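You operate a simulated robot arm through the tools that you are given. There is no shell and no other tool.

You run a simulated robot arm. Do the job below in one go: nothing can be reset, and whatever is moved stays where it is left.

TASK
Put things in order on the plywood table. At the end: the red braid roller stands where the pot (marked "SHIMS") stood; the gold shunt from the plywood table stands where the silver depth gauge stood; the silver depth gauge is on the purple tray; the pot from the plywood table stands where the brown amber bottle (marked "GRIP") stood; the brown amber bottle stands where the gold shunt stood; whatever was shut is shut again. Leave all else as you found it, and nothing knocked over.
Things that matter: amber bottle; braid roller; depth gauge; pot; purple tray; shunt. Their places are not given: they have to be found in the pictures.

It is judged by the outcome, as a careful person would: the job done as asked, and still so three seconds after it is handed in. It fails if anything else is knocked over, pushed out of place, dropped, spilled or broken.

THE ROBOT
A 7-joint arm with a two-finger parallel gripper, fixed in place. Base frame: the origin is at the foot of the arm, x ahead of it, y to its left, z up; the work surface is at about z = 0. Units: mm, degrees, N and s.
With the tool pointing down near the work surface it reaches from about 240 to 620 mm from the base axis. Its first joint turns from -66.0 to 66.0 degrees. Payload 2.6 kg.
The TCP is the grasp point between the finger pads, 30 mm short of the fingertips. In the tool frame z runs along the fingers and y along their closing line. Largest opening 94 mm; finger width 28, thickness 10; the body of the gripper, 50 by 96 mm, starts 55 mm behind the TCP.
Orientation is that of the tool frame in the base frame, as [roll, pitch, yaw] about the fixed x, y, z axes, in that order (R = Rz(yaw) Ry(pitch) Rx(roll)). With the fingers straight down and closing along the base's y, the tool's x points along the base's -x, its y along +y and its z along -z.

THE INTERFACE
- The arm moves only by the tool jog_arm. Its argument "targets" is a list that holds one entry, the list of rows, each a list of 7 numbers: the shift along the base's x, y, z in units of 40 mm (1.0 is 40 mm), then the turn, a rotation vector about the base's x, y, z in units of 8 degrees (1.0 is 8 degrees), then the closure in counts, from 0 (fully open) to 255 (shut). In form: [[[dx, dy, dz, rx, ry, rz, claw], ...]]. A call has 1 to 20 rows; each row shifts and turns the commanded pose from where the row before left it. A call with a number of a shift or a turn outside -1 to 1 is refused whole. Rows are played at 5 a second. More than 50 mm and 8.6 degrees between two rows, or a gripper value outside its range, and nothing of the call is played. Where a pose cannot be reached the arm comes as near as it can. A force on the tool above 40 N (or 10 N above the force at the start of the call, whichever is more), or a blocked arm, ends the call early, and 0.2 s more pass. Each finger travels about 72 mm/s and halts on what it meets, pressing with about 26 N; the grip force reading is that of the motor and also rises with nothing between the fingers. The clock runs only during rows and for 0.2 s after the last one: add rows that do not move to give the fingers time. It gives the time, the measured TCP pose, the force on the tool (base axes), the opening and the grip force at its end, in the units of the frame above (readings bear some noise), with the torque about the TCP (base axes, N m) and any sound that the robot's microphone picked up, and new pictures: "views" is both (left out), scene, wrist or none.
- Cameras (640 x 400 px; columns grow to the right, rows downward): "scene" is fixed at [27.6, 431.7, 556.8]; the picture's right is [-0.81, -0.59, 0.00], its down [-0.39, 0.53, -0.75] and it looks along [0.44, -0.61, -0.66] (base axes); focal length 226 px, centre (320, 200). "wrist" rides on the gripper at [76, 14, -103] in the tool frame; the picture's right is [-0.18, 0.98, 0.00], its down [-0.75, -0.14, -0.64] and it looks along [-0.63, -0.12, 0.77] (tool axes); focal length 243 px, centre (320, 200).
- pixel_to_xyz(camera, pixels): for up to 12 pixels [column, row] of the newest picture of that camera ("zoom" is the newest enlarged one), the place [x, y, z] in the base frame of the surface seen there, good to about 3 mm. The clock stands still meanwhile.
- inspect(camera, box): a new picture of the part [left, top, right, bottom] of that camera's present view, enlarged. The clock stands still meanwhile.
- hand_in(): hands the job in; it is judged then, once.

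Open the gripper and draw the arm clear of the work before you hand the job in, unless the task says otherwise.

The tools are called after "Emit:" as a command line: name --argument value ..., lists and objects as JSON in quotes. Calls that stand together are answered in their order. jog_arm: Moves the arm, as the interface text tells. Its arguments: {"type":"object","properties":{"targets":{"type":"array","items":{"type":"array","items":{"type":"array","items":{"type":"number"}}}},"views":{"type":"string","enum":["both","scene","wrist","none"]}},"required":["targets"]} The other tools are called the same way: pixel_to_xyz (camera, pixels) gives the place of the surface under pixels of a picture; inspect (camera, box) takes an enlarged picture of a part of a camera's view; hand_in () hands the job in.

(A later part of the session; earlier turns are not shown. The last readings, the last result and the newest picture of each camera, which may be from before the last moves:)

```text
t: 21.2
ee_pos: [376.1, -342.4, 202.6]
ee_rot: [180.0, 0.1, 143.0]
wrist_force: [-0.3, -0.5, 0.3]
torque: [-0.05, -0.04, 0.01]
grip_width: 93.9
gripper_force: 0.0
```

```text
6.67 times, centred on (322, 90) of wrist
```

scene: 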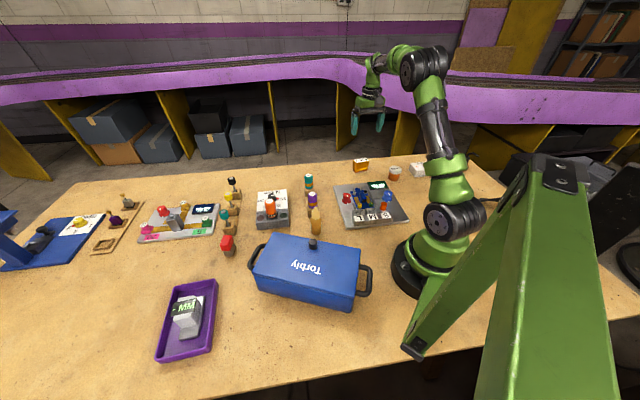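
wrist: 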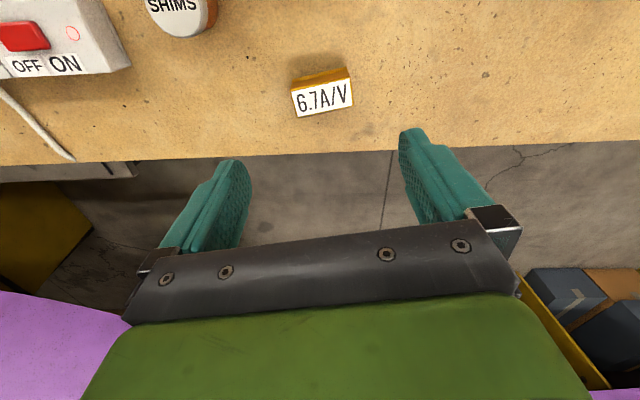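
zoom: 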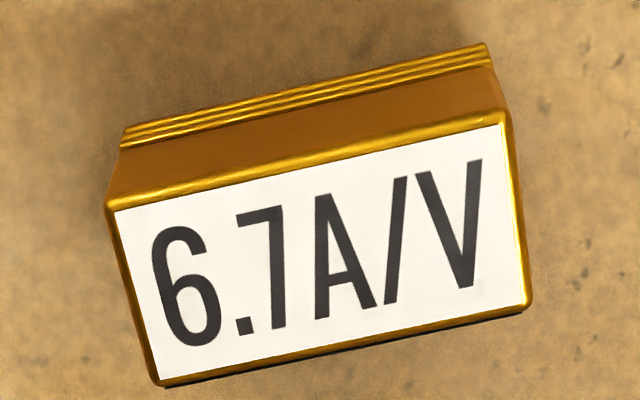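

The shunt's top corners are at zoom (112,212), (503,122), (528,302), (158,382). I read them.

Emit:
pixel_to_xyz --camera "zoom" --pixels '[[114, 212], [500, 124], [524, 300], [160, 378], [325, 255], [130, 135], [482, 50], [300, 170], [60, 60], [590, 350]]'

Emit:
pixel_to_xyz --camera "wrist" --pixels '[[322, 95], [314, 80]]'

Emit:
inspect --camera "scene" --box '[341, 152, 381, 177]'

```text
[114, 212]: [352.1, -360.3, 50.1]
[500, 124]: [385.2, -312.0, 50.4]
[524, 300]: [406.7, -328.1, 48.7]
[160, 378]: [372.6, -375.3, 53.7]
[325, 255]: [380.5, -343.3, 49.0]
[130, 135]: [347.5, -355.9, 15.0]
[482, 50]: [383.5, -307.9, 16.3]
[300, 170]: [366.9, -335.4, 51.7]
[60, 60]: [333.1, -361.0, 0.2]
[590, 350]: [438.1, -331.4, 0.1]
```

```text
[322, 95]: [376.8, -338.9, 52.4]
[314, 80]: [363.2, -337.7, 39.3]
```

```text
16.00 times, centred on (361, 164) of scene
```

zoom: 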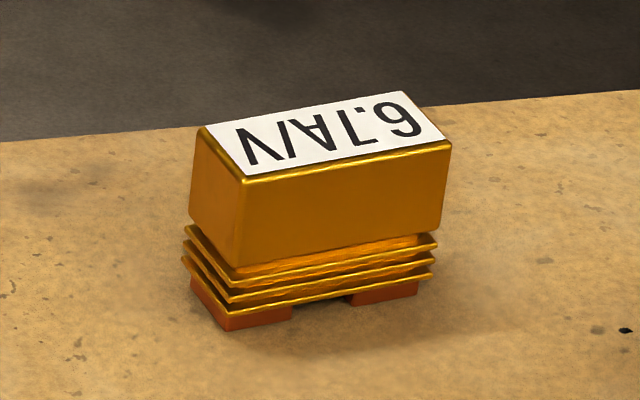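

I compare with the scene camera reading of the same top corners at zoom (205,130), (403,94), (447,143), (243,178).

Emit:
pixel_to_xyz --camera "zoom" --pixels '[[206, 131], [402, 94], [445, 142], [245, 177], [325, 137], [340, 210], [215, 190]]'

```text
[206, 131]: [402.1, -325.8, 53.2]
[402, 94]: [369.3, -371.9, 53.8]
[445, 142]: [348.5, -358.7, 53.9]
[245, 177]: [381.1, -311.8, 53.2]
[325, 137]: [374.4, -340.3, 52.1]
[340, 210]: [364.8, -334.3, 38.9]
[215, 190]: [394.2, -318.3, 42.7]
```

Both cameras agree within about 4 mm: shunt centre about (378.5,-343), long axis 54°. I descend to z≈54 so the fingertips stay just above the fins, turning a further 0.8°.

Emit:
jog_arm --targets '[[[-0.025, -0.02, -0.94, 0, 0, 0.1, 0], [0, 0, -0.94, 0, 0, 0, 0], [0, 0, -0.94, 0, 0, 0, 0], [0, 0, -0.94, 0, 0, 0, 0], [0, 0, 0, 0, 0, 0, 0], [0, 0, 0, 0, 0, 0, 0]]]' --views "both"

Emit:
jog_arm --targets '[[[0, 0, 0, 0, 0, 0, 0]]]' --views "none"

Emit:
jog_arm --targets '[[[0, 0, 0, 0, 0, 0, 0]]]' --views "none"

Emit:
inspect --camera "wrist" --box '[220, 80, 420, 240]'

```text
t: 22.6
ee_pos: [380.1, -340.3, 54.6]
ee_rot: [180.0, -0.1, 143.8]
wrist_force: [-0.5, -0.1, 0.4]
torque: [-0.04, 0.03, -0.01]
grip_width: 94.0
gripper_force: 0.1
```

scene: 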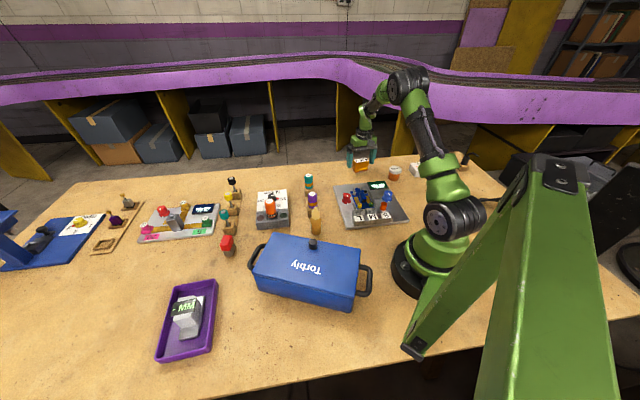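
wrist: 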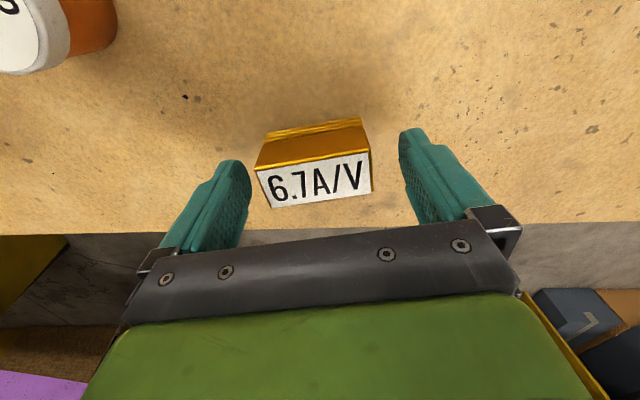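

```text
t: 23.0
ee_pos: [380.2, -341.8, 53.8]
ee_rot: [-180.0, 0.0, 143.8]
wrist_force: [0.4, 0.3, -1.1]
torque: [0.03, -0.01, 0.04]
grip_width: 94.1
gripper_force: 0.1
```

```text
t: 23.4
ee_pos: [378.6, -341.7, 54.5]
ee_rot: [179.9, 0.0, 143.8]
wrist_force: [0.0, -1.0, -0.2]
torque: [0.02, 0.01, 0.0]
grip_width: 94.1
gripper_force: 0.1
```

```text
2.50 times, centred on (320, 160) of wrist
```

zoom: 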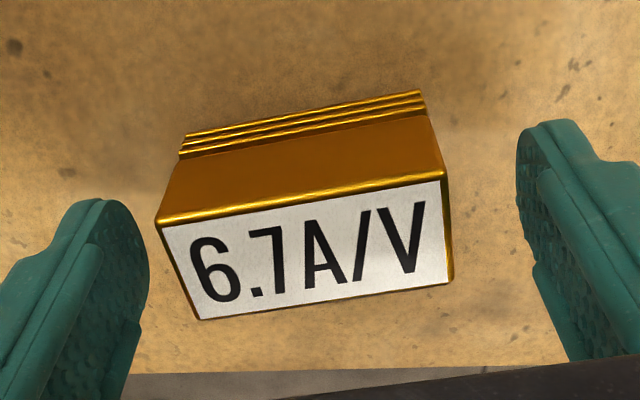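

The shunt is between the pads with clear gaps on both sides (zoom columns 155-450 vs pads 145 and 520). I close the gripper.

Emit:
jog_arm --targets '[[[0, 0, 0, 0, 0, 0, 255], [0, 0, 0, 0, 0, 0, 255], [0, 0, 0, 0, 0, 0, 255], [0, 0, 0, 0, 0, 0, 255]]]' --views "wrist"

```text
t: 24.4
ee_pos: [381.5, -341.7, 55.2]
ee_rot: [-180.0, -0.1, 143.8]
wrist_force: [-0.6, -1.0, 1.7]
torque: [-0.02, 0.1, -0.03]
grip_width: 61.5
gripper_force: 26.0
```

wrist: 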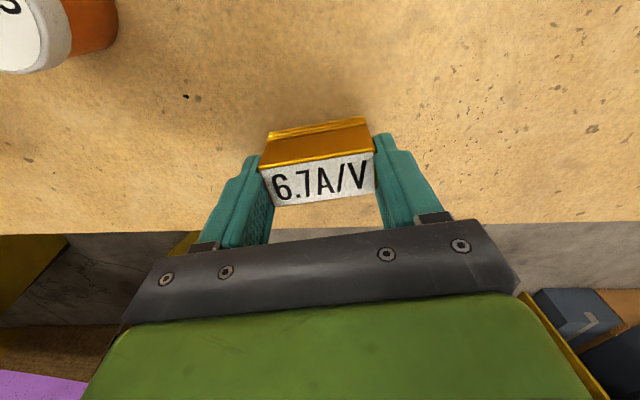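

The shunt is held at 61.5 mm with 26 N. I lift it and carry it toward the gauge's old place at (506,-187), keeping the yaw.

Emit:
jog_arm --targets '[[[0, 0, 0.4, 0, 0, 0, 255], [0, 0, 0.8, 0, 0, 0, 255], [0, 0, 0.8, 0, 0, 0, 255], [0.635, 0.781, 0, 0, 0, 0, 255], [0.635, 0.781, 0, 0, 0, 0, 255], [0.635, 0.781, 0, 0, 0, 0, 255], [0.635, 0.781, 0, 0, 0, 0, 255], [0.635, 0.781, 0, 0, 0, 0, 255], [0, 0, 0, 0, 0, 0, 255], [0, 0, 0, 0, 0, 0, 255]]]' --views "both"

```text
t: 26.6
ee_pos: [506.3, -186.7, 136.1]
ee_rot: [179.9, -0.1, 143.8]
wrist_force: [-0.2, -0.6, -2.2]
torque: [0.02, -0.02, -0.01]
grip_width: 61.5
gripper_force: 26.1
```

scene: 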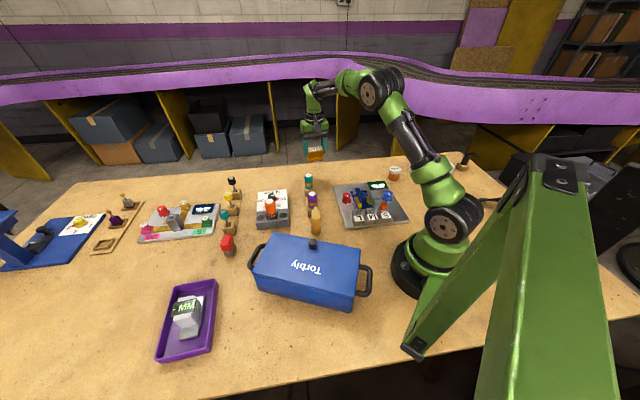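
wrist: 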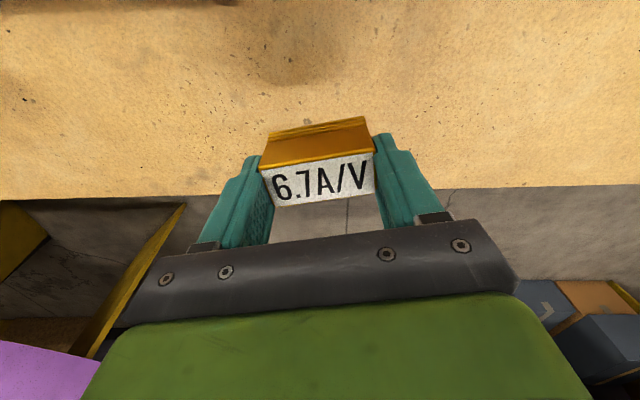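

The shunt hangs level at z≈135 over the spot. I lower to about 3 mm above its table height.

Emit:
jog_arm --targets '[[[0, 0, -0.8, 0, 0, 0, 255], [0, 0, -0.8, 0, 0, 0, 255], [0, 0, -0.23, 0, 0, 0, 255], [0, 0, -0.1, 0, 0, 0, 255], [0, 0, 0, 0, 0, 0, 255]]]' --views "none"

Emit:
jog_arm --targets '[[[0, 0, -0.025, 0, 0, 0, 255], [0, 0, 0, 0, 0, 0, 255]]]' --views "none"

Emit:
jog_arm --targets '[[[0, 0, -0.025, 0, 0, 0, 255], [0, 0, 0, 0, 0, 0, 255]]]' --views "wrist"

```text
t: 27.8
ee_pos: [505.5, -188.0, 57.6]
ee_rot: [-179.9, 0.0, 143.8]
wrist_force: [0.3, 0.4, -1.8]
torque: [-0.05, 0.03, 0.03]
grip_width: 61.6
gripper_force: 26.0
```

```text
t: 28.4
ee_pos: [505.9, -188.8, 58.2]
ee_rot: [179.9, -0.1, 143.8]
wrist_force: [0.2, -1.0, -2.3]
torque: [0.0, 0.01, -0.04]
grip_width: 61.7
gripper_force: 26.0
```

```text
t: 29.0
ee_pos: [505.3, -186.9, 55.6]
ee_rot: [-180.0, 0.0, 143.8]
wrist_force: [0.0, 1.1, -2.6]
torque: [0.0, -0.03, 0.0]
grip_width: 61.7
gripper_force: 25.5
```

wrist: 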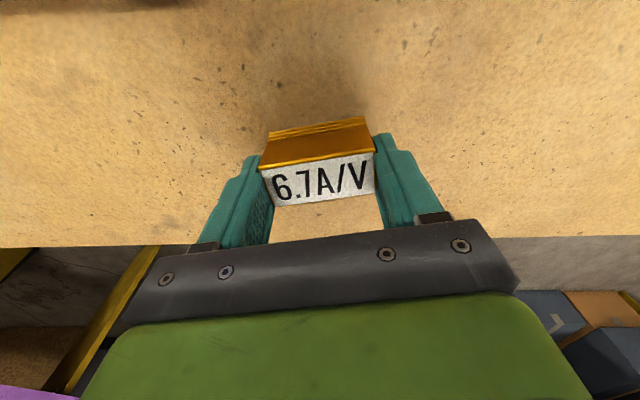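

No contact yet (about -2.4 N weight). I continue at 1 mm steps.

Emit:
jog_arm --targets '[[[0, 0, -0.025, 0, 0, 0, 255], [0, 0, 0, 0, 0, 0, 255]]]' --views "none"

Emit:
jog_arm --targets '[[[0, 0, -0.02, 0, 0, 0, 255], [0, 0, 0, 0, 0, 0, 255]]]' --views "none"

```text
t: 29.6
ee_pos: [504.8, -187.7, 54.4]
ee_rot: [180.0, 0.0, 143.9]
wrist_force: [-1.4, 0.1, 2.7]
torque: [-0.02, 0.22, -0.03]
grip_width: 61.6
gripper_force: 26.7
```

```text
t: 30.2
ee_pos: [506.4, -188.0, 54.3]
ee_rot: [-180.0, 0.2, 143.6]
wrist_force: [-5.4, 0.0, 11.6]
torque: [0.14, 0.34, 0.08]
grip_width: 61.7
gripper_force: 26.1
```

Contact is firm now (+11.6 N). I relieve it by 0.6 mm and open the gripper.

Emit:
jog_arm --targets '[[[0, 0, 0.015, 0, 0, 0, 255], [0, 0, 0, 0, 0, 0, 255], [0, 0, 0, 0, 0, 0, 40], [0, 0, 0, 0, 0, 0, 0], [0, 0, 0, 0, 0, 0, 0]]]' --views "wrist"

```text
t: 31.4
ee_pos: [505.3, -188.2, 55.4]
ee_rot: [180.0, 0.0, 143.8]
wrist_force: [0.6, 0.6, -0.8]
torque: [0.01, 0.02, 0.01]
grip_width: 93.9
gripper_force: 0.1
```

wrist: 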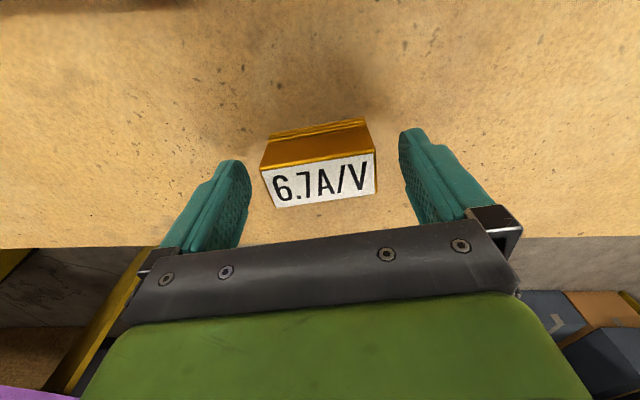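

The shunt stands released at the gauge's old place. I rise straight up 150 mm.

Emit:
jog_arm --targets '[[[0, 0, 0.3, 0, 0, 0, 0], [0, 0, 0.85, 0, 0, 0, 0], [0, 0, 0.85, 0, 0, 0, 0], [0, 0, 0.85, 0, 0, 0, 0], [0, 0, 0.85, 0, 0, 0, 0]]]' --views "both"

Emit:
inspect --camera "scene" --box '[296, 155, 336, 180]'

```text
t: 32.6
ee_pos: [501.5, -185.6, 203.1]
ee_rot: [180.0, 0.0, 143.7]
wrist_force: [0.2, -0.5, 0.3]
torque: [-0.01, 0.03, -0.02]
grip_width: 93.9
gripper_force: 0.0
```

scene: 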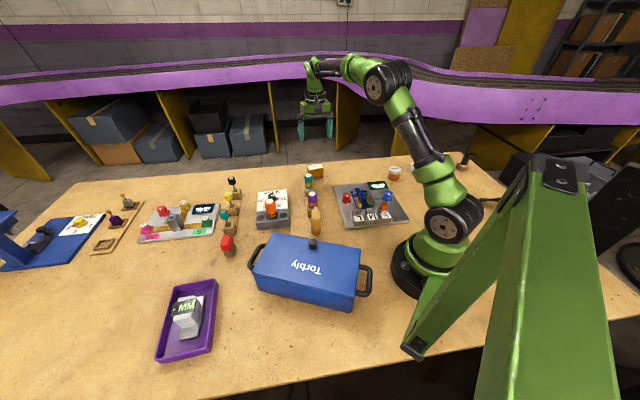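
wrist: 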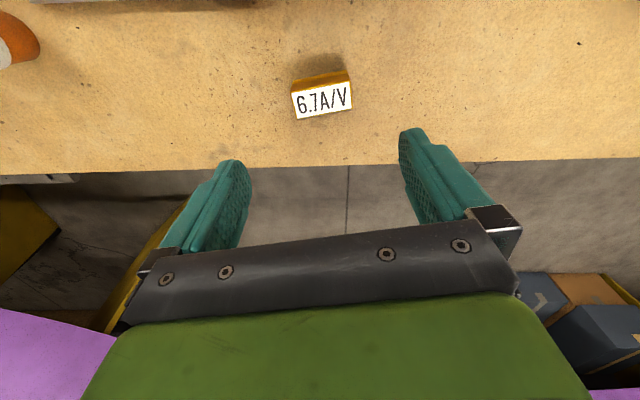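

```text
16.00 times, centred on (316, 168) of scene
```

zoom: 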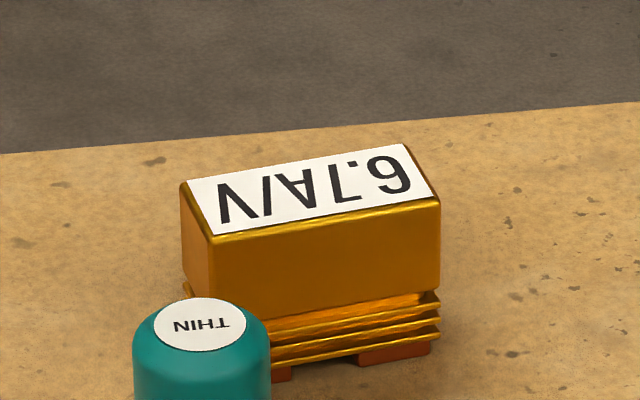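

The shunt's top in the scene zoom sits just where the gauge's was. Next I fly to above the bottle at (319,54), turning to yaw 175 with the opening reduced to 70 mm.

Emit:
jog_arm --targets '[[[-0.584, 0.753, 0, 0, 0, 0.4875, 0], [-0.584, 0.753, 0, 0, 0, 0.4875, 0], [-0.584, 0.753, 0, 0, 0, 0.4875, 0], [-0.584, 0.753, 0, 0, 0, 0.4875, 0], [-0.584, 0.753, 0, 0, 0, 0.4875, 0], [-0.584, 0.753, 0, 0, 0, 0.4875, 0], [-0.584, 0.753, 0, 0, 0, 0.4875, 66], [-0.584, 0.753, 0, 0, 0, 0.4875, 66], [0, 0, 0, 0, 0, 0, 66], [0, 0, 0, 0, 0, 0, 66]]]' --views "both"

Emit:
inspect --camera "wrist" --box '[220, 0, 420, 125]'

```text
t: 34.8
ee_pos: [317.2, 54.7, 201.8]
ee_rot: [-179.9, 0.0, 175.0]
wrist_force: [0.1, 0.1, -0.1]
torque: [-0.03, -0.03, 0.03]
grip_width: 69.6
gripper_force: 0.1
```

scene: 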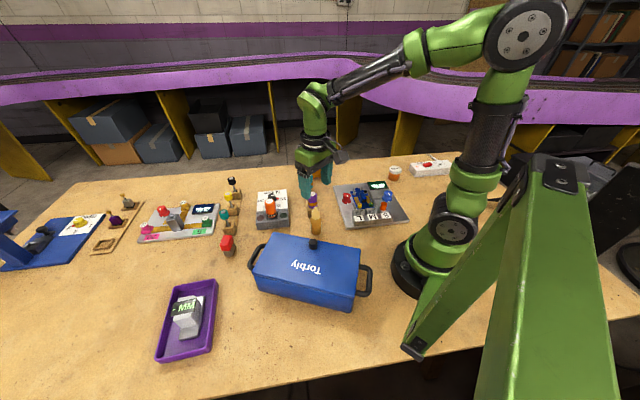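
wrist: 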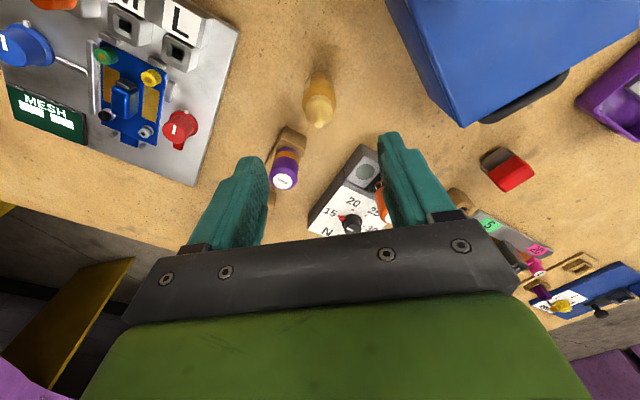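

```text
3.20 times, centred on (320, 62) of wrist
```

zoom: 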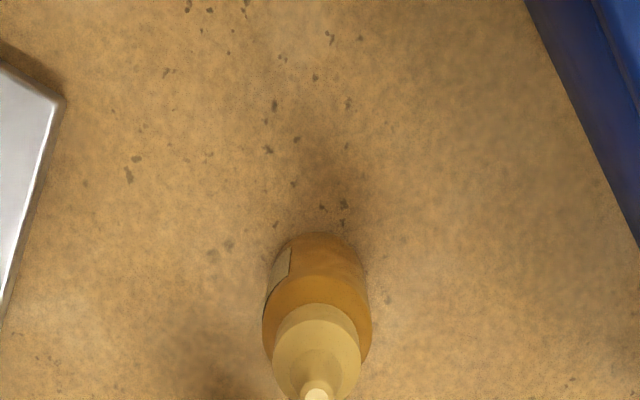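

The bottle is seen from above at wrist (319,98) and the purple screw at (285,165). I read both, to check centring and finger clearance.

Emit:
pixel_to_xyz --camera "wrist" --pixels '[[318, 123], [319, 105], [304, 95], [334, 95], [319, 78], [286, 182], [287, 160], [303, 140], [285, 130], [275, 165], [360, 150], [345, 160]]'

Emit:
inspect --camera "wrist" --box '[240, 60, 400, 210]'

```text
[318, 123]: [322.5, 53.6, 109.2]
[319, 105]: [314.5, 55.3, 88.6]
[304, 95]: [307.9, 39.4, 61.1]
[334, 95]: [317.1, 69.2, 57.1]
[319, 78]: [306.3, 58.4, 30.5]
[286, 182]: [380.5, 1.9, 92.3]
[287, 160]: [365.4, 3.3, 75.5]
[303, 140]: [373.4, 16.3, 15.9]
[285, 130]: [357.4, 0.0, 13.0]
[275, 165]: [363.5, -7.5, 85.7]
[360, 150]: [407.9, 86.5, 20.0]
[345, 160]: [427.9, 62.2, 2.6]
```

```text
2.67 times, centred on (320, 135) of wrist
```

zoom: 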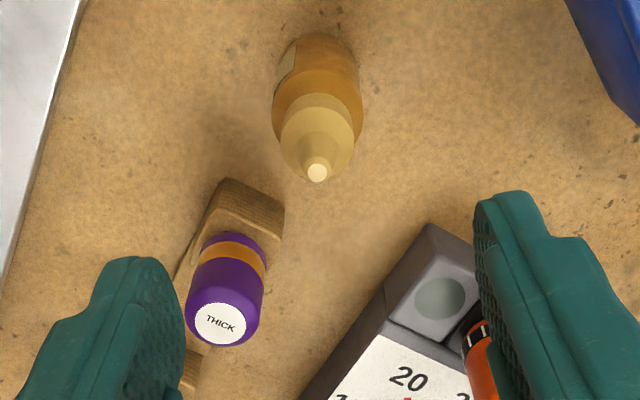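

The bottle's axis is at about (320,54), right under the TCP, and the fingers at 70 mm opening clear the THICK screw by over 20 mm. I descend to z≈66, so the tip (z≈112) stays below the gripper body.

Emit:
jog_arm --targets '[[[0.01, 0, -0.86, 0, 0, 0, 66], [0, 0, -0.86, 0, 0, 0, 66], [0, 0, -0.86, 0, 0, 0, 66], [0, 0, -0.86, 0, 0, 0, 66], [0, 0, 0, 0, 0, 0, 66], [0, 0, 0, 0, 0, 0, 66]]]' --views "both"

Emit:
inspect --camera "scene" --box '[280, 180, 360, 240]'

```text
t: 36.2
ee_pos: [320.1, 52.6, 68.0]
ee_rot: [180.0, 0.1, 175.0]
wrist_force: [-1.0, 0.5, -0.2]
torque: [-0.01, -0.02, -0.01]
grip_width: 69.9
gripper_force: 0.0
```

scene: 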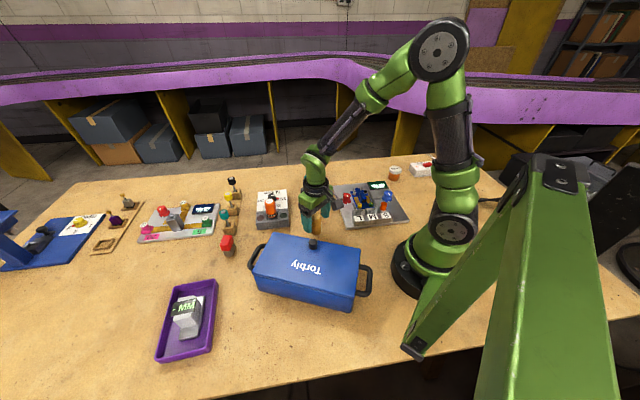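
wrist: 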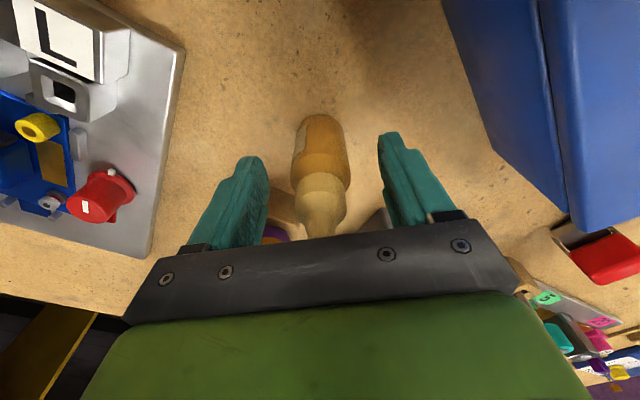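

```text
6.67 times, centred on (320, 210) of scene
```

zoom: 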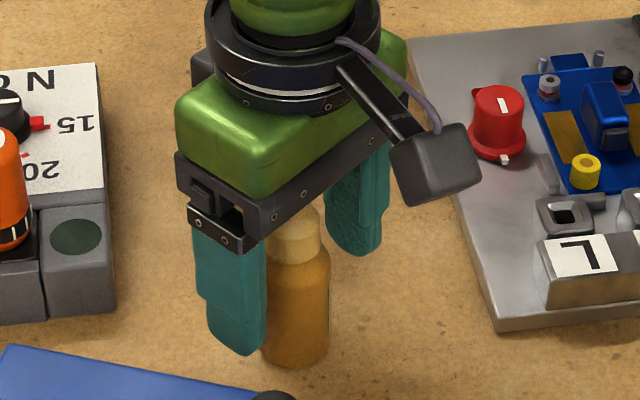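

The bottle stands between the fingers with its tip below the gripper body. I close.

Emit:
jog_arm --targets '[[[0, 0, 0, 0, 0, 0, 255], [0, 0, 0, 0, 0, 0, 255], [0, 0, 0, 0, 0, 0, 255], [0, 0, 0, 0, 0, 0, 255]]]' --views "wrist"

```text
t: 37.2
ee_pos: [320.5, 53.9, 68.6]
ee_rot: [180.0, 0.0, 175.0]
wrist_force: [0.6, -0.1, -0.6]
torque: [0.0, -0.01, 0.01]
grip_width: 33.4
gripper_force: 25.7
```

wrist: 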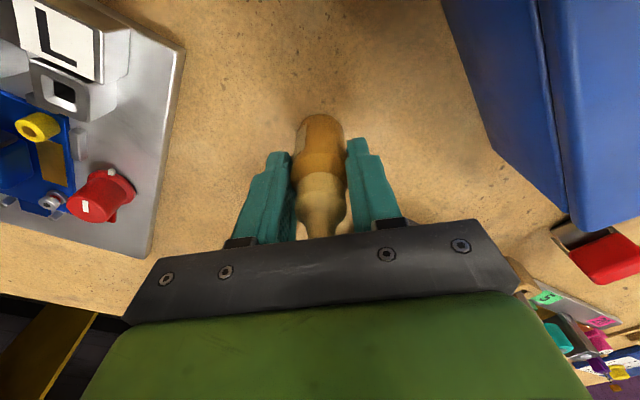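

The bottle is held at 33.4 mm with 26 N. I lift it 140 mm, then check before carrying.

Emit:
jog_arm --targets '[[[0, 0, 0.3, 0, 0, 0, 255], [0, 0, 0.8, 0, 0, 0, 255], [0, 0, 0.8, 0, 0, 0, 255], [0, 0, 0.8, 0, 0, 0, 255], [0, 0, 0.8, 0, 0, 0, 255]]]' --views "both"

```text
t: 38.4
ee_pos: [316.0, 50.6, 205.9]
ee_rot: [-180.0, 0.0, 175.0]
wrist_force: [-0.1, 0.4, -1.5]
torque: [0.01, 0.0, -0.05]
grip_width: 33.7
gripper_force: 25.8
```

scene: 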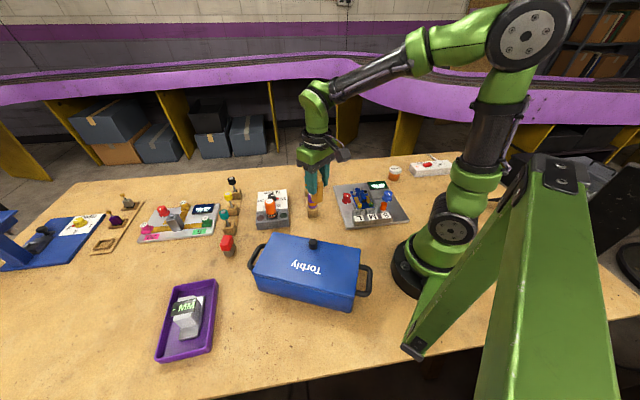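
wrist: 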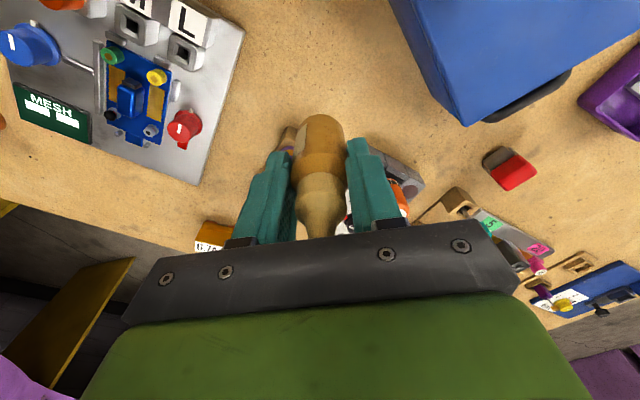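

The bottle is up and upright. I carry it at z≈206 to above the shunt's old place (378,-343).

Emit:
jog_arm --targets '[[[0.146, -0.993, 0, 0, 0, -0.4375, 255], [0.146, -0.993, 0, 0, 0, -0.4375, 255], [0.146, -0.993, 0, 0, 0, -0.4375, 255], [0.146, -0.993, 0, 0, 0, -0.4375, 255], [0.146, -0.993, 0, 0, 0, -0.4375, 255], [0.146, -0.993, 0, 0, 0, -0.4375, 255], [0.146, -0.993, 0, 0, 0, -0.4375, 255], [0.146, -0.993, 0, 0, 0, -0.4375, 255], [0.146, -0.993, 0, 0, 0, -0.4375, 255], [0.146, -0.993, 0, 0, 0, -0.4375, 255], [0, 0, 0, 0, 0, 0, 255], [0, 0, 0, 0, 0, 0, 255]]]' --views "both"

```text
t: 41.0
ee_pos: [376.3, -341.7, 205.4]
ee_rot: [179.9, 0.0, 140.1]
wrist_force: [0.8, 0.6, -1.2]
torque: [0.01, 0.0, 0.02]
grip_width: 33.8
gripper_force: 26.2
```

scene: 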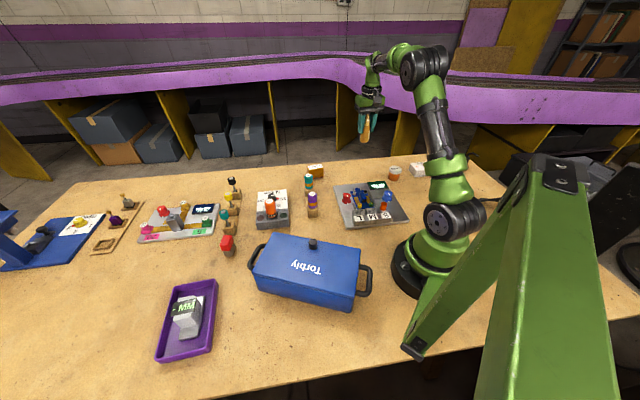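
wrist: 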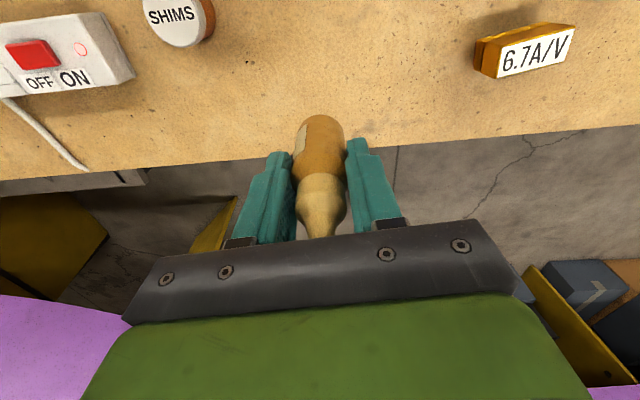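

The bottle hangs over the spot. I lower it to about 3 mm above touch height, then by 1 mm steps.

Emit:
jog_arm --targets '[[[0, 0, -0.9, 0, 0, 0, 255], [0, 0, -0.9, 0, 0, 0, 255], [0, 0, -0.9, 0, 0, 0, 255], [0, 0, -0.5, 0, 0, 0, 255], [0, 0, -0.18, 0, 0, 0, 255], [0, 0, -0.05, 0, 0, 0, 255], [0, 0, 0, 0, 0, 0, 255]]]' --views "none"

Emit:
jog_arm --targets '[[[0, 0, -0.025, 0, 0, 0, 255], [0, 0, 0, 0, 0, 0, 255]]]' --views "none"

```text
t: 42.6
ee_pos: [378.0, -342.7, 67.2]
ee_rot: [-179.9, 0.1, 140.0]
wrist_force: [-3.0, 4.1, 14.1]
torque: [0.29, 0.23, -0.05]
grip_width: 33.1
gripper_force: 25.3
```

```text
t: 43.2
ee_pos: [377.6, -342.7, 66.6]
ee_rot: [179.9, 0.2, 140.1]
wrist_force: [3.0, 5.7, 21.8]
torque: [0.24, -0.08, -0.03]
grip_width: 33.6
gripper_force: 25.6
```

Contact is firm (+22 N), so I back up 1.6 mm to relieve the pressure before releasing.

Emit:
jog_arm --targets '[[[0, 0, 0.02, 0, 0, 0, 255], [0, 0, 0.02, 0, 0, 0, 255], [0, 0, 0, 0, 0, 0, 255], [0, 0, 0, 0, 0, 0, 255]]]' --views "both"

Emit:
inspect --camera "scene" --box '[340, 140, 390, 175]'

```text
t: 44.2
ee_pos: [374.7, -344.0, 69.1]
ee_rot: [-179.9, -0.1, 139.9]
wrist_force: [1.4, -0.3, 2.4]
torque: [-0.08, -0.15, 0.02]
grip_width: 33.5
gripper_force: 26.0
```

scene: 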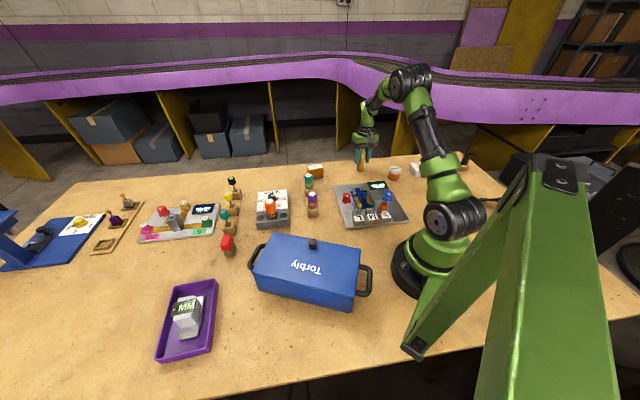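
wrist: 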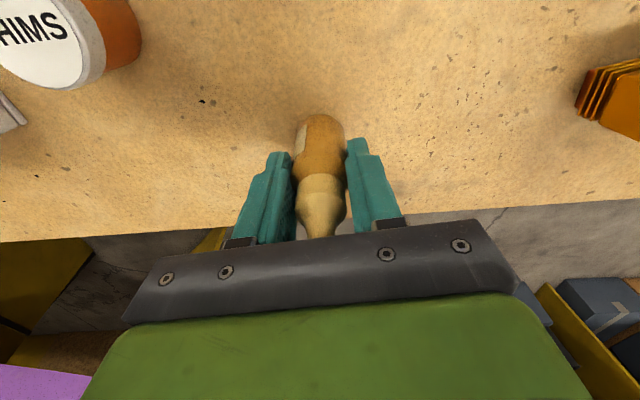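

```text
11.43 times, centred on (365, 158) of scene
```

zoom: 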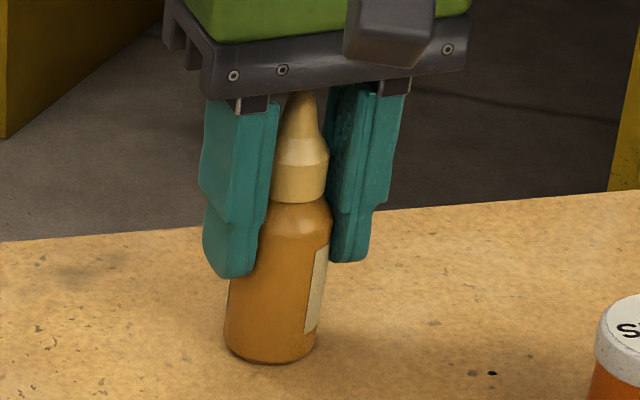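

Only light contact is left (+2.4 N) and the bottle stands upright on the table. I release to 70 mm opening.

Emit:
jog_arm --targets '[[[0, 0, 0, 0, 0, 0, 140], [0, 0, 0, 0, 0, 0, 66], [0, 0, 0, 0, 0, 0, 66], [0, 0, 0, 0, 0, 0, 66]]]' --views "wrist"

Emit:
inspect --camera "scene" --box '[340, 140, 390, 175]'

```text
t: 45.2
ee_pos: [375.8, -343.8, 66.5]
ee_rot: [-179.9, 0.0, 139.9]
wrist_force: [1.0, -0.1, -0.8]
torque: [-0.01, 0.02, -0.01]
grip_width: 69.5
gripper_force: 0.1
```

wrist: 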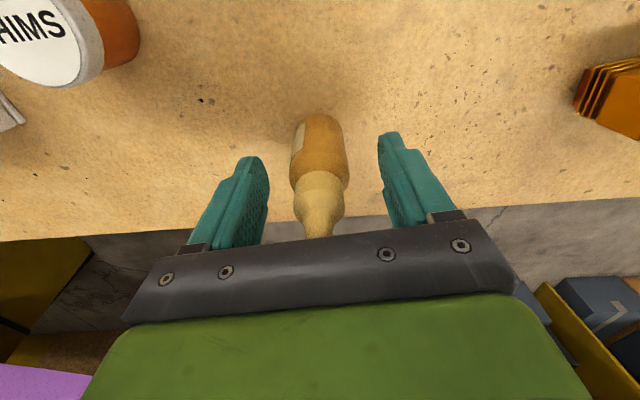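

```text
11.43 times, centred on (365, 158) of scene
```

zoom: 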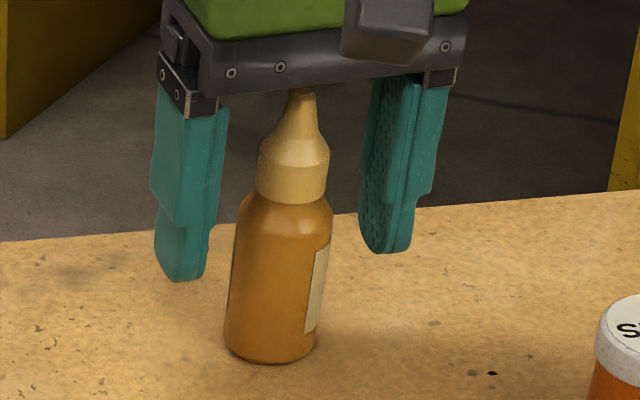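

The bottle stands alone and upright. I rise straight up, then move over the pot at (235,-370) with yaw 122 and full opening.

Emit:
jog_arm --targets '[[[0, 0, 0.3, 0, 0, 0, 66], [0, 0, 0.8, 0, 0, 0, 66], [0, 0, 0.8, 0, 0, 0, 66], [0, 0, 0.8, 0, 0, 0, 66], [0, 0, 0.8, 0, 0, 0, 66], [-0.893, -0.169, 0, 0, 0, -0.5625, 66], [-0.893, -0.169, 0, 0, 0, -0.5625, 66], [-0.893, -0.169, 0, 0, 0, -0.5625, 66], [-0.893, -0.169, 0, 0, 0, -0.5625, 0], [0, 0, 0, 0, 0, 0, 0], [0, 0, 0, 0, 0, 0, 0]]]' --views "both"

Emit:
inspect --camera "wrist" --box '[240, 40, 400, 140]'

```text
t: 47.6
ee_pos: [234.5, -367.1, 206.3]
ee_rot: [-180.0, -0.1, 121.9]
wrist_force: [-0.8, 0.1, -1.3]
torque: [0.03, 0.01, 0.01]
grip_width: 94.0
gripper_force: 0.1
```

scene: 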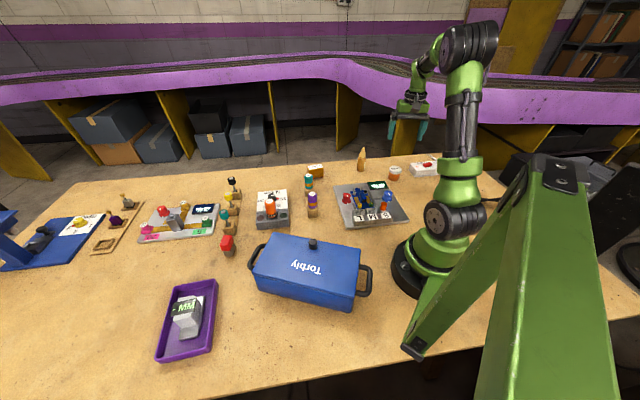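
wrist: 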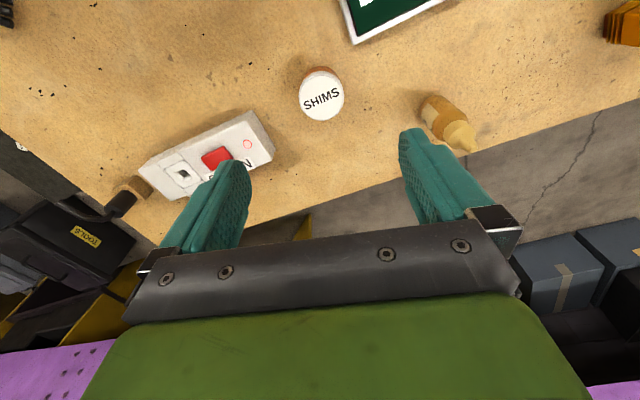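

```text
4.00 times, centred on (320, 90) of wrist
```

zoom: 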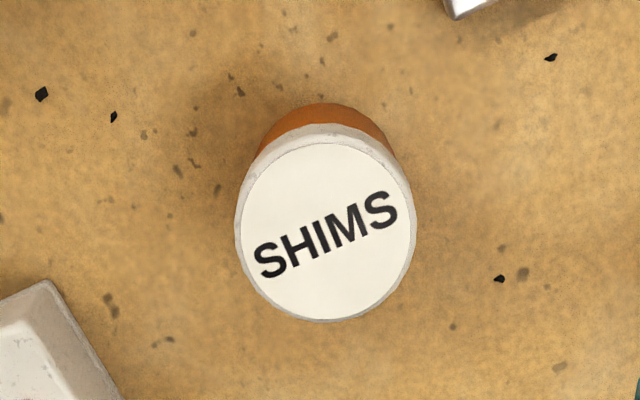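

The pot's lid appears at zoom (326,230), and the power strip's corner is near zoom (48,285). I read the lid rim and the strip corner.

Emit:
pixel_to_xyz --camera "zoom" --pixels '[[244, 230], [410, 225], [325, 146], [325, 314], [326, 230], [260, 160], [48, 285], [110, 385], [125, 395], [20, 290], [300, 115], [365, 118]]'

Emit:
pixel_to_xyz --camera "wrist" --pixels '[[252, 112], [272, 158], [235, 120], [440, 115], [457, 135], [352, 40], [258, 135]]'

```text
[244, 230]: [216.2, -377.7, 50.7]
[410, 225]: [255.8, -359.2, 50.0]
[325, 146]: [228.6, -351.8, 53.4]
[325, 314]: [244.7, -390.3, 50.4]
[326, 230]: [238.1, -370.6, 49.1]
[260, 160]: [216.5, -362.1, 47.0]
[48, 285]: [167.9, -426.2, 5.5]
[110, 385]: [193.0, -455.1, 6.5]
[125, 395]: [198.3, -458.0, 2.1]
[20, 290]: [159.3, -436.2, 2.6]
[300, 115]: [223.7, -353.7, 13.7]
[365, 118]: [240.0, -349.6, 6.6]
```

```text
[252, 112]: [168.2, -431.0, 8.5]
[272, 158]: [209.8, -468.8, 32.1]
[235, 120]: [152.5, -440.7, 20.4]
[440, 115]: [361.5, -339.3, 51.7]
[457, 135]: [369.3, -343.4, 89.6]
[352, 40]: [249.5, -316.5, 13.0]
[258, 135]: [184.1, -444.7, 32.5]
```

The pot's centre is (236,-370), 44 mm wide, and the fingers clear the strip and MESH plate by over 20 mm. I descend to z≈39 with the opening at 75 mm.

Emit:
jog_arm --targets '[[[0.025, 0, -0.85, 0, 0, 0, 52], [0, 0, -0.85, 0, 0, 0, 52], [0, 0, -0.85, 0, 0, 0, 52], [0, 0, -0.85, 0, 0, 0, 52], [0, 0, -0.85, 0, 0, 0, 52], [0, 0, 0, 0, 0, 0, 52], [0, 0, 0, 0, 0, 0, 52]]]' --views "both"

Emit:
inspect --camera "scene" --box '[365, 140, 429, 190]'

```text
t: 49.2
ee_pos: [237.7, -369.9, 36.3]
ee_rot: [179.9, 0.0, 122.1]
wrist_force: [0.9, -0.1, 0.7]
torque: [-0.02, 0.0, 0.02]
grip_width: 74.9
gripper_force: 0.1
```

scene: 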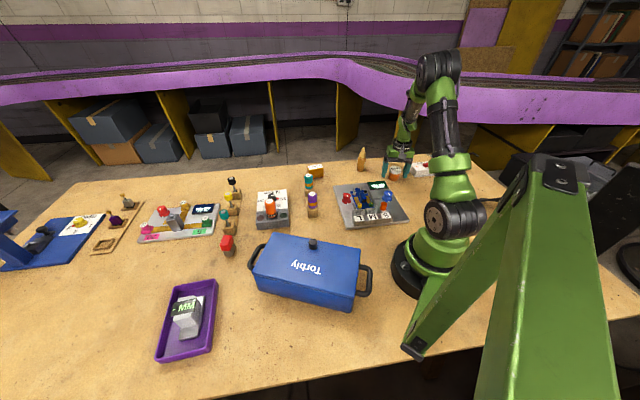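
wrist: 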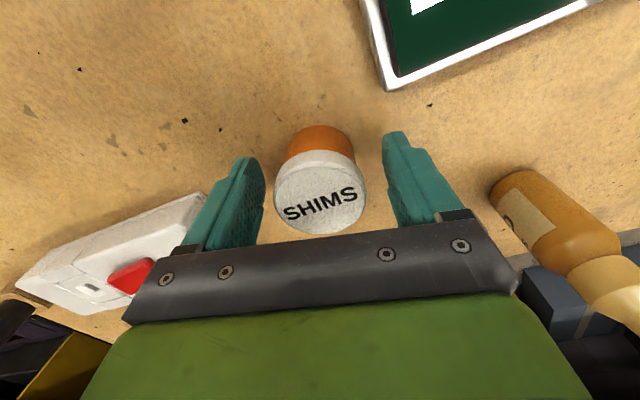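

```text
8.00 times, centred on (397, 165) of scene
```

zoom: 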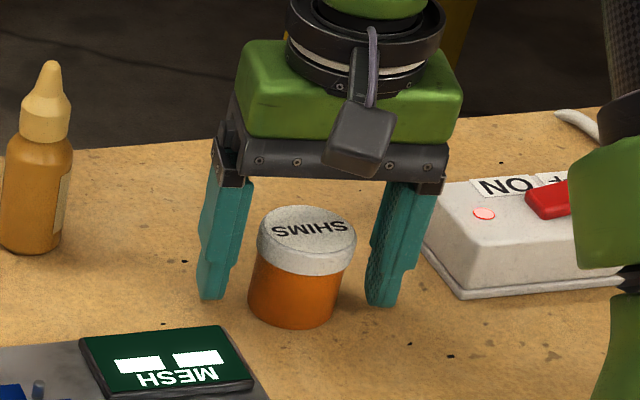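

The pot stands between the fingers, which are clear of the strip and plate. I close.

Emit:
jog_arm --targets '[[[0, 0, 0, 0, 0, 0, 255], [0, 0, 0, 0, 0, 0, 255], [0, 0, 0, 0, 0, 0, 255], [0, 0, 0, 0, 0, 0, 255]]]' --views "none"

Emit:
jog_arm --targets '[[[0, 0, 0.2, 0, 0, 0, 255], [0, 0, 0.3, 0, 0, 0, 255], [0, 0, 0, 0, 0, 0, 255]]]' --views "both"

Emit:
inspect --camera "scene" --box '[365, 140, 429, 190]'

```text
t: 50.2
ee_pos: [236.8, -368.9, 38.3]
ee_rot: [-180.0, 0.0, 122.0]
wrist_force: [0.2, -0.9, -0.6]
torque: [0.0, 0.01, 0.01]
grip_width: 44.2
gripper_force: 25.5
```

```text
t: 51.0
ee_pos: [234.3, -367.5, 58.5]
ee_rot: [-180.0, 0.0, 122.0]
wrist_force: [0.1, -0.3, -0.9]
torque: [0.04, 0.01, -0.02]
grip_width: 43.9
gripper_force: 26.1
```

scene: 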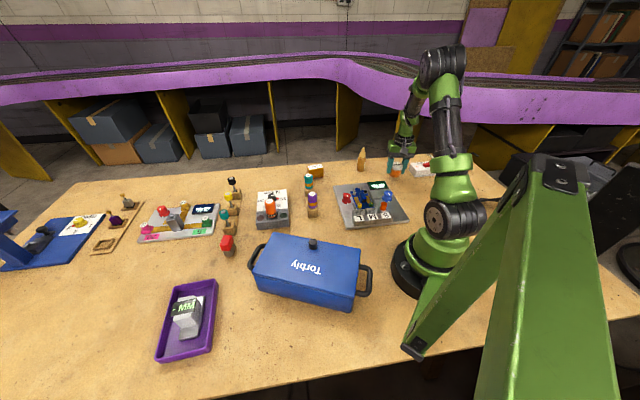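
wrist: 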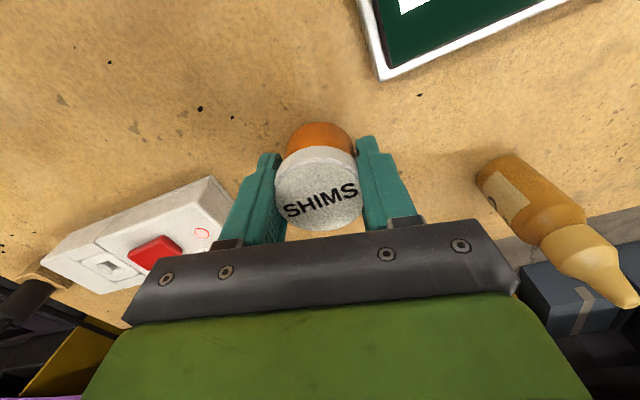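

```text
8.00 times, centred on (397, 165) of scene
```

zoom: 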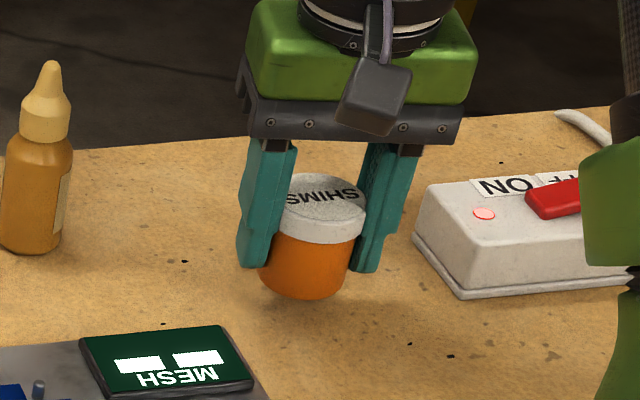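

The pot came up whole, lid on. I lift further and carry it to the bottle's old place (319.5,54), turning to yaw 175.

Emit:
jog_arm --targets '[[[0, 0, 0.9, 0, 0, 0, 255], [0, 0, 1.0, 0, 0, 0, 255], [0, 0, 1.0, 0, 0, 0, 255], [0.19, 0.964, 0, 0, 0, 0.602, 255], [0.19, 0.964, 0, 0, 0, 0.602, 255], [0.19, 0.964, 0, 0, 0, 0.602, 255], [0.19, 0.964, 0, 0, 0, 0.602, 255], [0.19, 0.964, 0, 0, 0, 0.602, 255], [0.19, 0.964, 0, 0, 0, 0.602, 255], [0.19, 0.964, 0, 0, 0, 0.602, 255], [0.19, 0.964, 0, 0, 0, 0.602, 255], [0.19, 0.964, 0, 0, 0, 0.602, 255], [0.19, 0.964, 0, 0, 0, 0.602, 255], [0.19, 0.964, 0, 0, 0, 0.602, 255], [0, 0, 0, 0, 0, 0, 255], [0, 0, 0, 0, 0, 0, 255]]]' --views "both"

```text
t: 54.4
ee_pos: [318.6, 53.7, 172.7]
ee_rot: [-179.9, 0.0, 175.0]
wrist_force: [-0.4, -0.2, -1.2]
torque: [-0.02, -0.02, 0.01]
grip_width: 44.2
gripper_force: 25.9
```

scene: 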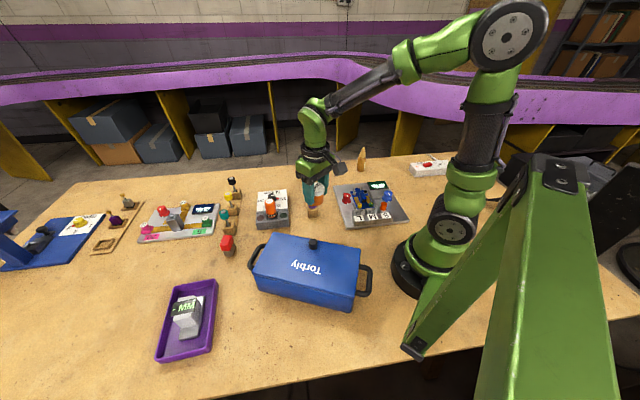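
wrist: 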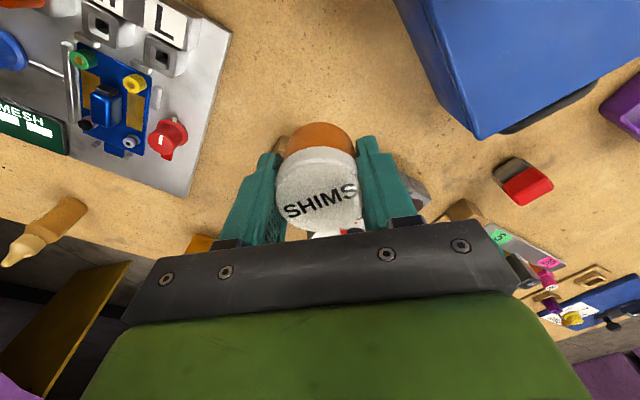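

The pot hangs over the bottle's old place. I lower it to about 4 mm above touch, then fine steps.

Emit:
jog_arm --targets '[[[0, 0, -0.9, 0, 0, 0, 255], [0, 0, -0.9, 0, 0, 0, 255], [0, 0, -0.9, 0, 0, 0, 255], [0, 0, -0.5, 0, 0, 0, 255], [0, 0, -0.1, 0, 0, 0, 255], [0, 0, 0, 0, 0, 0, 255]]]' --views "none"

Emit:
jog_arm --targets '[[[0, 0, -0.025, 0, 0, 0, 255], [0, 0, 0, 0, 0, 0, 255]]]' --views "none"

Emit:
jog_arm --targets '[[[0, 0, -0.025, 0, 0, 0, 255], [0, 0, 0, 0, 0, 0, 255]]]' --views "none"

```text
t: 55.8
ee_pos: [319.5, 53.1, 40.7]
ee_rot: [-179.9, 0.1, 175.0]
wrist_force: [-0.5, 0.6, -0.8]
torque: [-0.01, -0.01, -0.03]
grip_width: 43.9
gripper_force: 26.3
```

```text
t: 56.4
ee_pos: [318.5, 53.3, 40.9]
ee_rot: [179.9, 0.1, 175.1]
wrist_force: [0.4, 0.8, -0.8]
torque: [-0.02, -0.05, 0.01]
grip_width: 43.8
gripper_force: 26.2
```

```text
t: 57.0
ee_pos: [318.9, 54.0, 40.0]
ee_rot: [179.9, -0.1, 174.9]
wrist_force: [-0.8, 0.2, -0.7]
torque: [0.06, -0.05, -0.03]
grip_width: 44.1
gripper_force: 26.1
```

No contact yet (-0.7 N is the pot's weight). I go on in 1 mm steps, one at a time.

Emit:
jog_arm --targets '[[[0, 0, -0.025, 0, 0, 0, 255], [0, 0, 0, 0, 0, 0, 255]]]' --views "none"

Emit:
jog_arm --targets '[[[0, 0, -0.02, 0, 0, 0, 255], [0, 0, 0, 0, 0, 0, 255]]]' --views "none"

```text
t: 57.6
ee_pos: [318.9, 53.4, 38.8]
ee_rot: [180.0, 0.0, 175.0]
wrist_force: [-0.2, -0.1, -0.8]
torque: [-0.01, -0.01, -0.04]
grip_width: 44.0
gripper_force: 26.4
```

```text
t: 58.2
ee_pos: [317.6, 54.0, 37.4]
ee_rot: [-180.0, 0.1, 175.0]
wrist_force: [-0.1, -0.2, -0.5]
torque: [-0.02, -0.03, -0.02]
grip_width: 43.8
gripper_force: 26.0
```

Still no contact at commanded z≈39.8. I continue with 0.8 mm steps.

Emit:
jog_arm --targets '[[[0, 0, -0.02, 0, 0, 0, 255], [0, 0, 0, 0, 0, 0, 255]]]' --views "none"

Emit:
jog_arm --targets '[[[0, 0, -0.02, 0, 0, 0, 255], [0, 0, 0, 0, 0, 0, 255]]]' --views "both"

Emit:
inspect --camera "scene" --box '[280, 180, 360, 240]'

```text
t: 58.8
ee_pos: [318.0, 54.6, 37.3]
ee_rot: [-180.0, 0.0, 175.0]
wrist_force: [-4.0, -0.8, 14.2]
torque: [-0.04, 0.19, -0.07]
grip_width: 44.0
gripper_force: 26.3
```

```text
t: 59.4
ee_pos: [317.5, 54.2, 37.1]
ee_rot: [180.0, 0.0, 175.0]
wrist_force: [-1.2, -0.5, 17.0]
torque: [-0.03, 0.13, 0.02]
grip_width: 44.0
gripper_force: 25.9
```

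scene: 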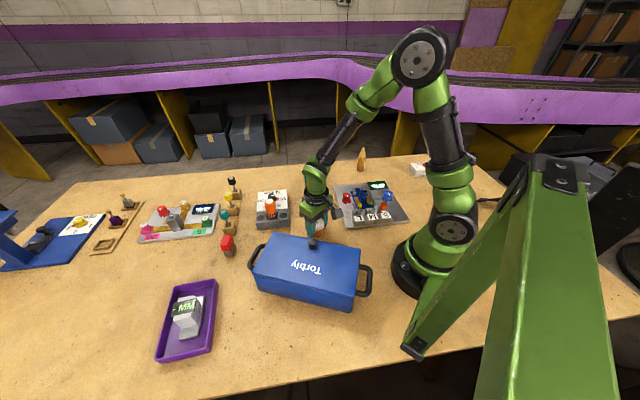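
wrist: 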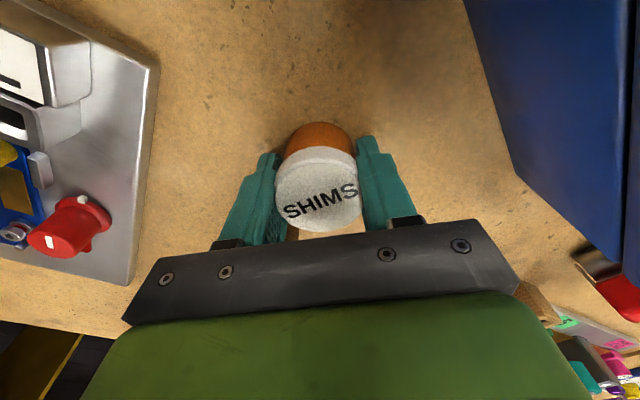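

```text
6.67 times, centred on (320, 210) of scene
```

zoom: 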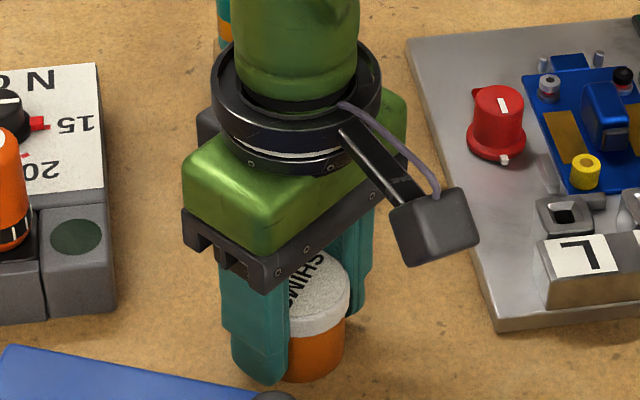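

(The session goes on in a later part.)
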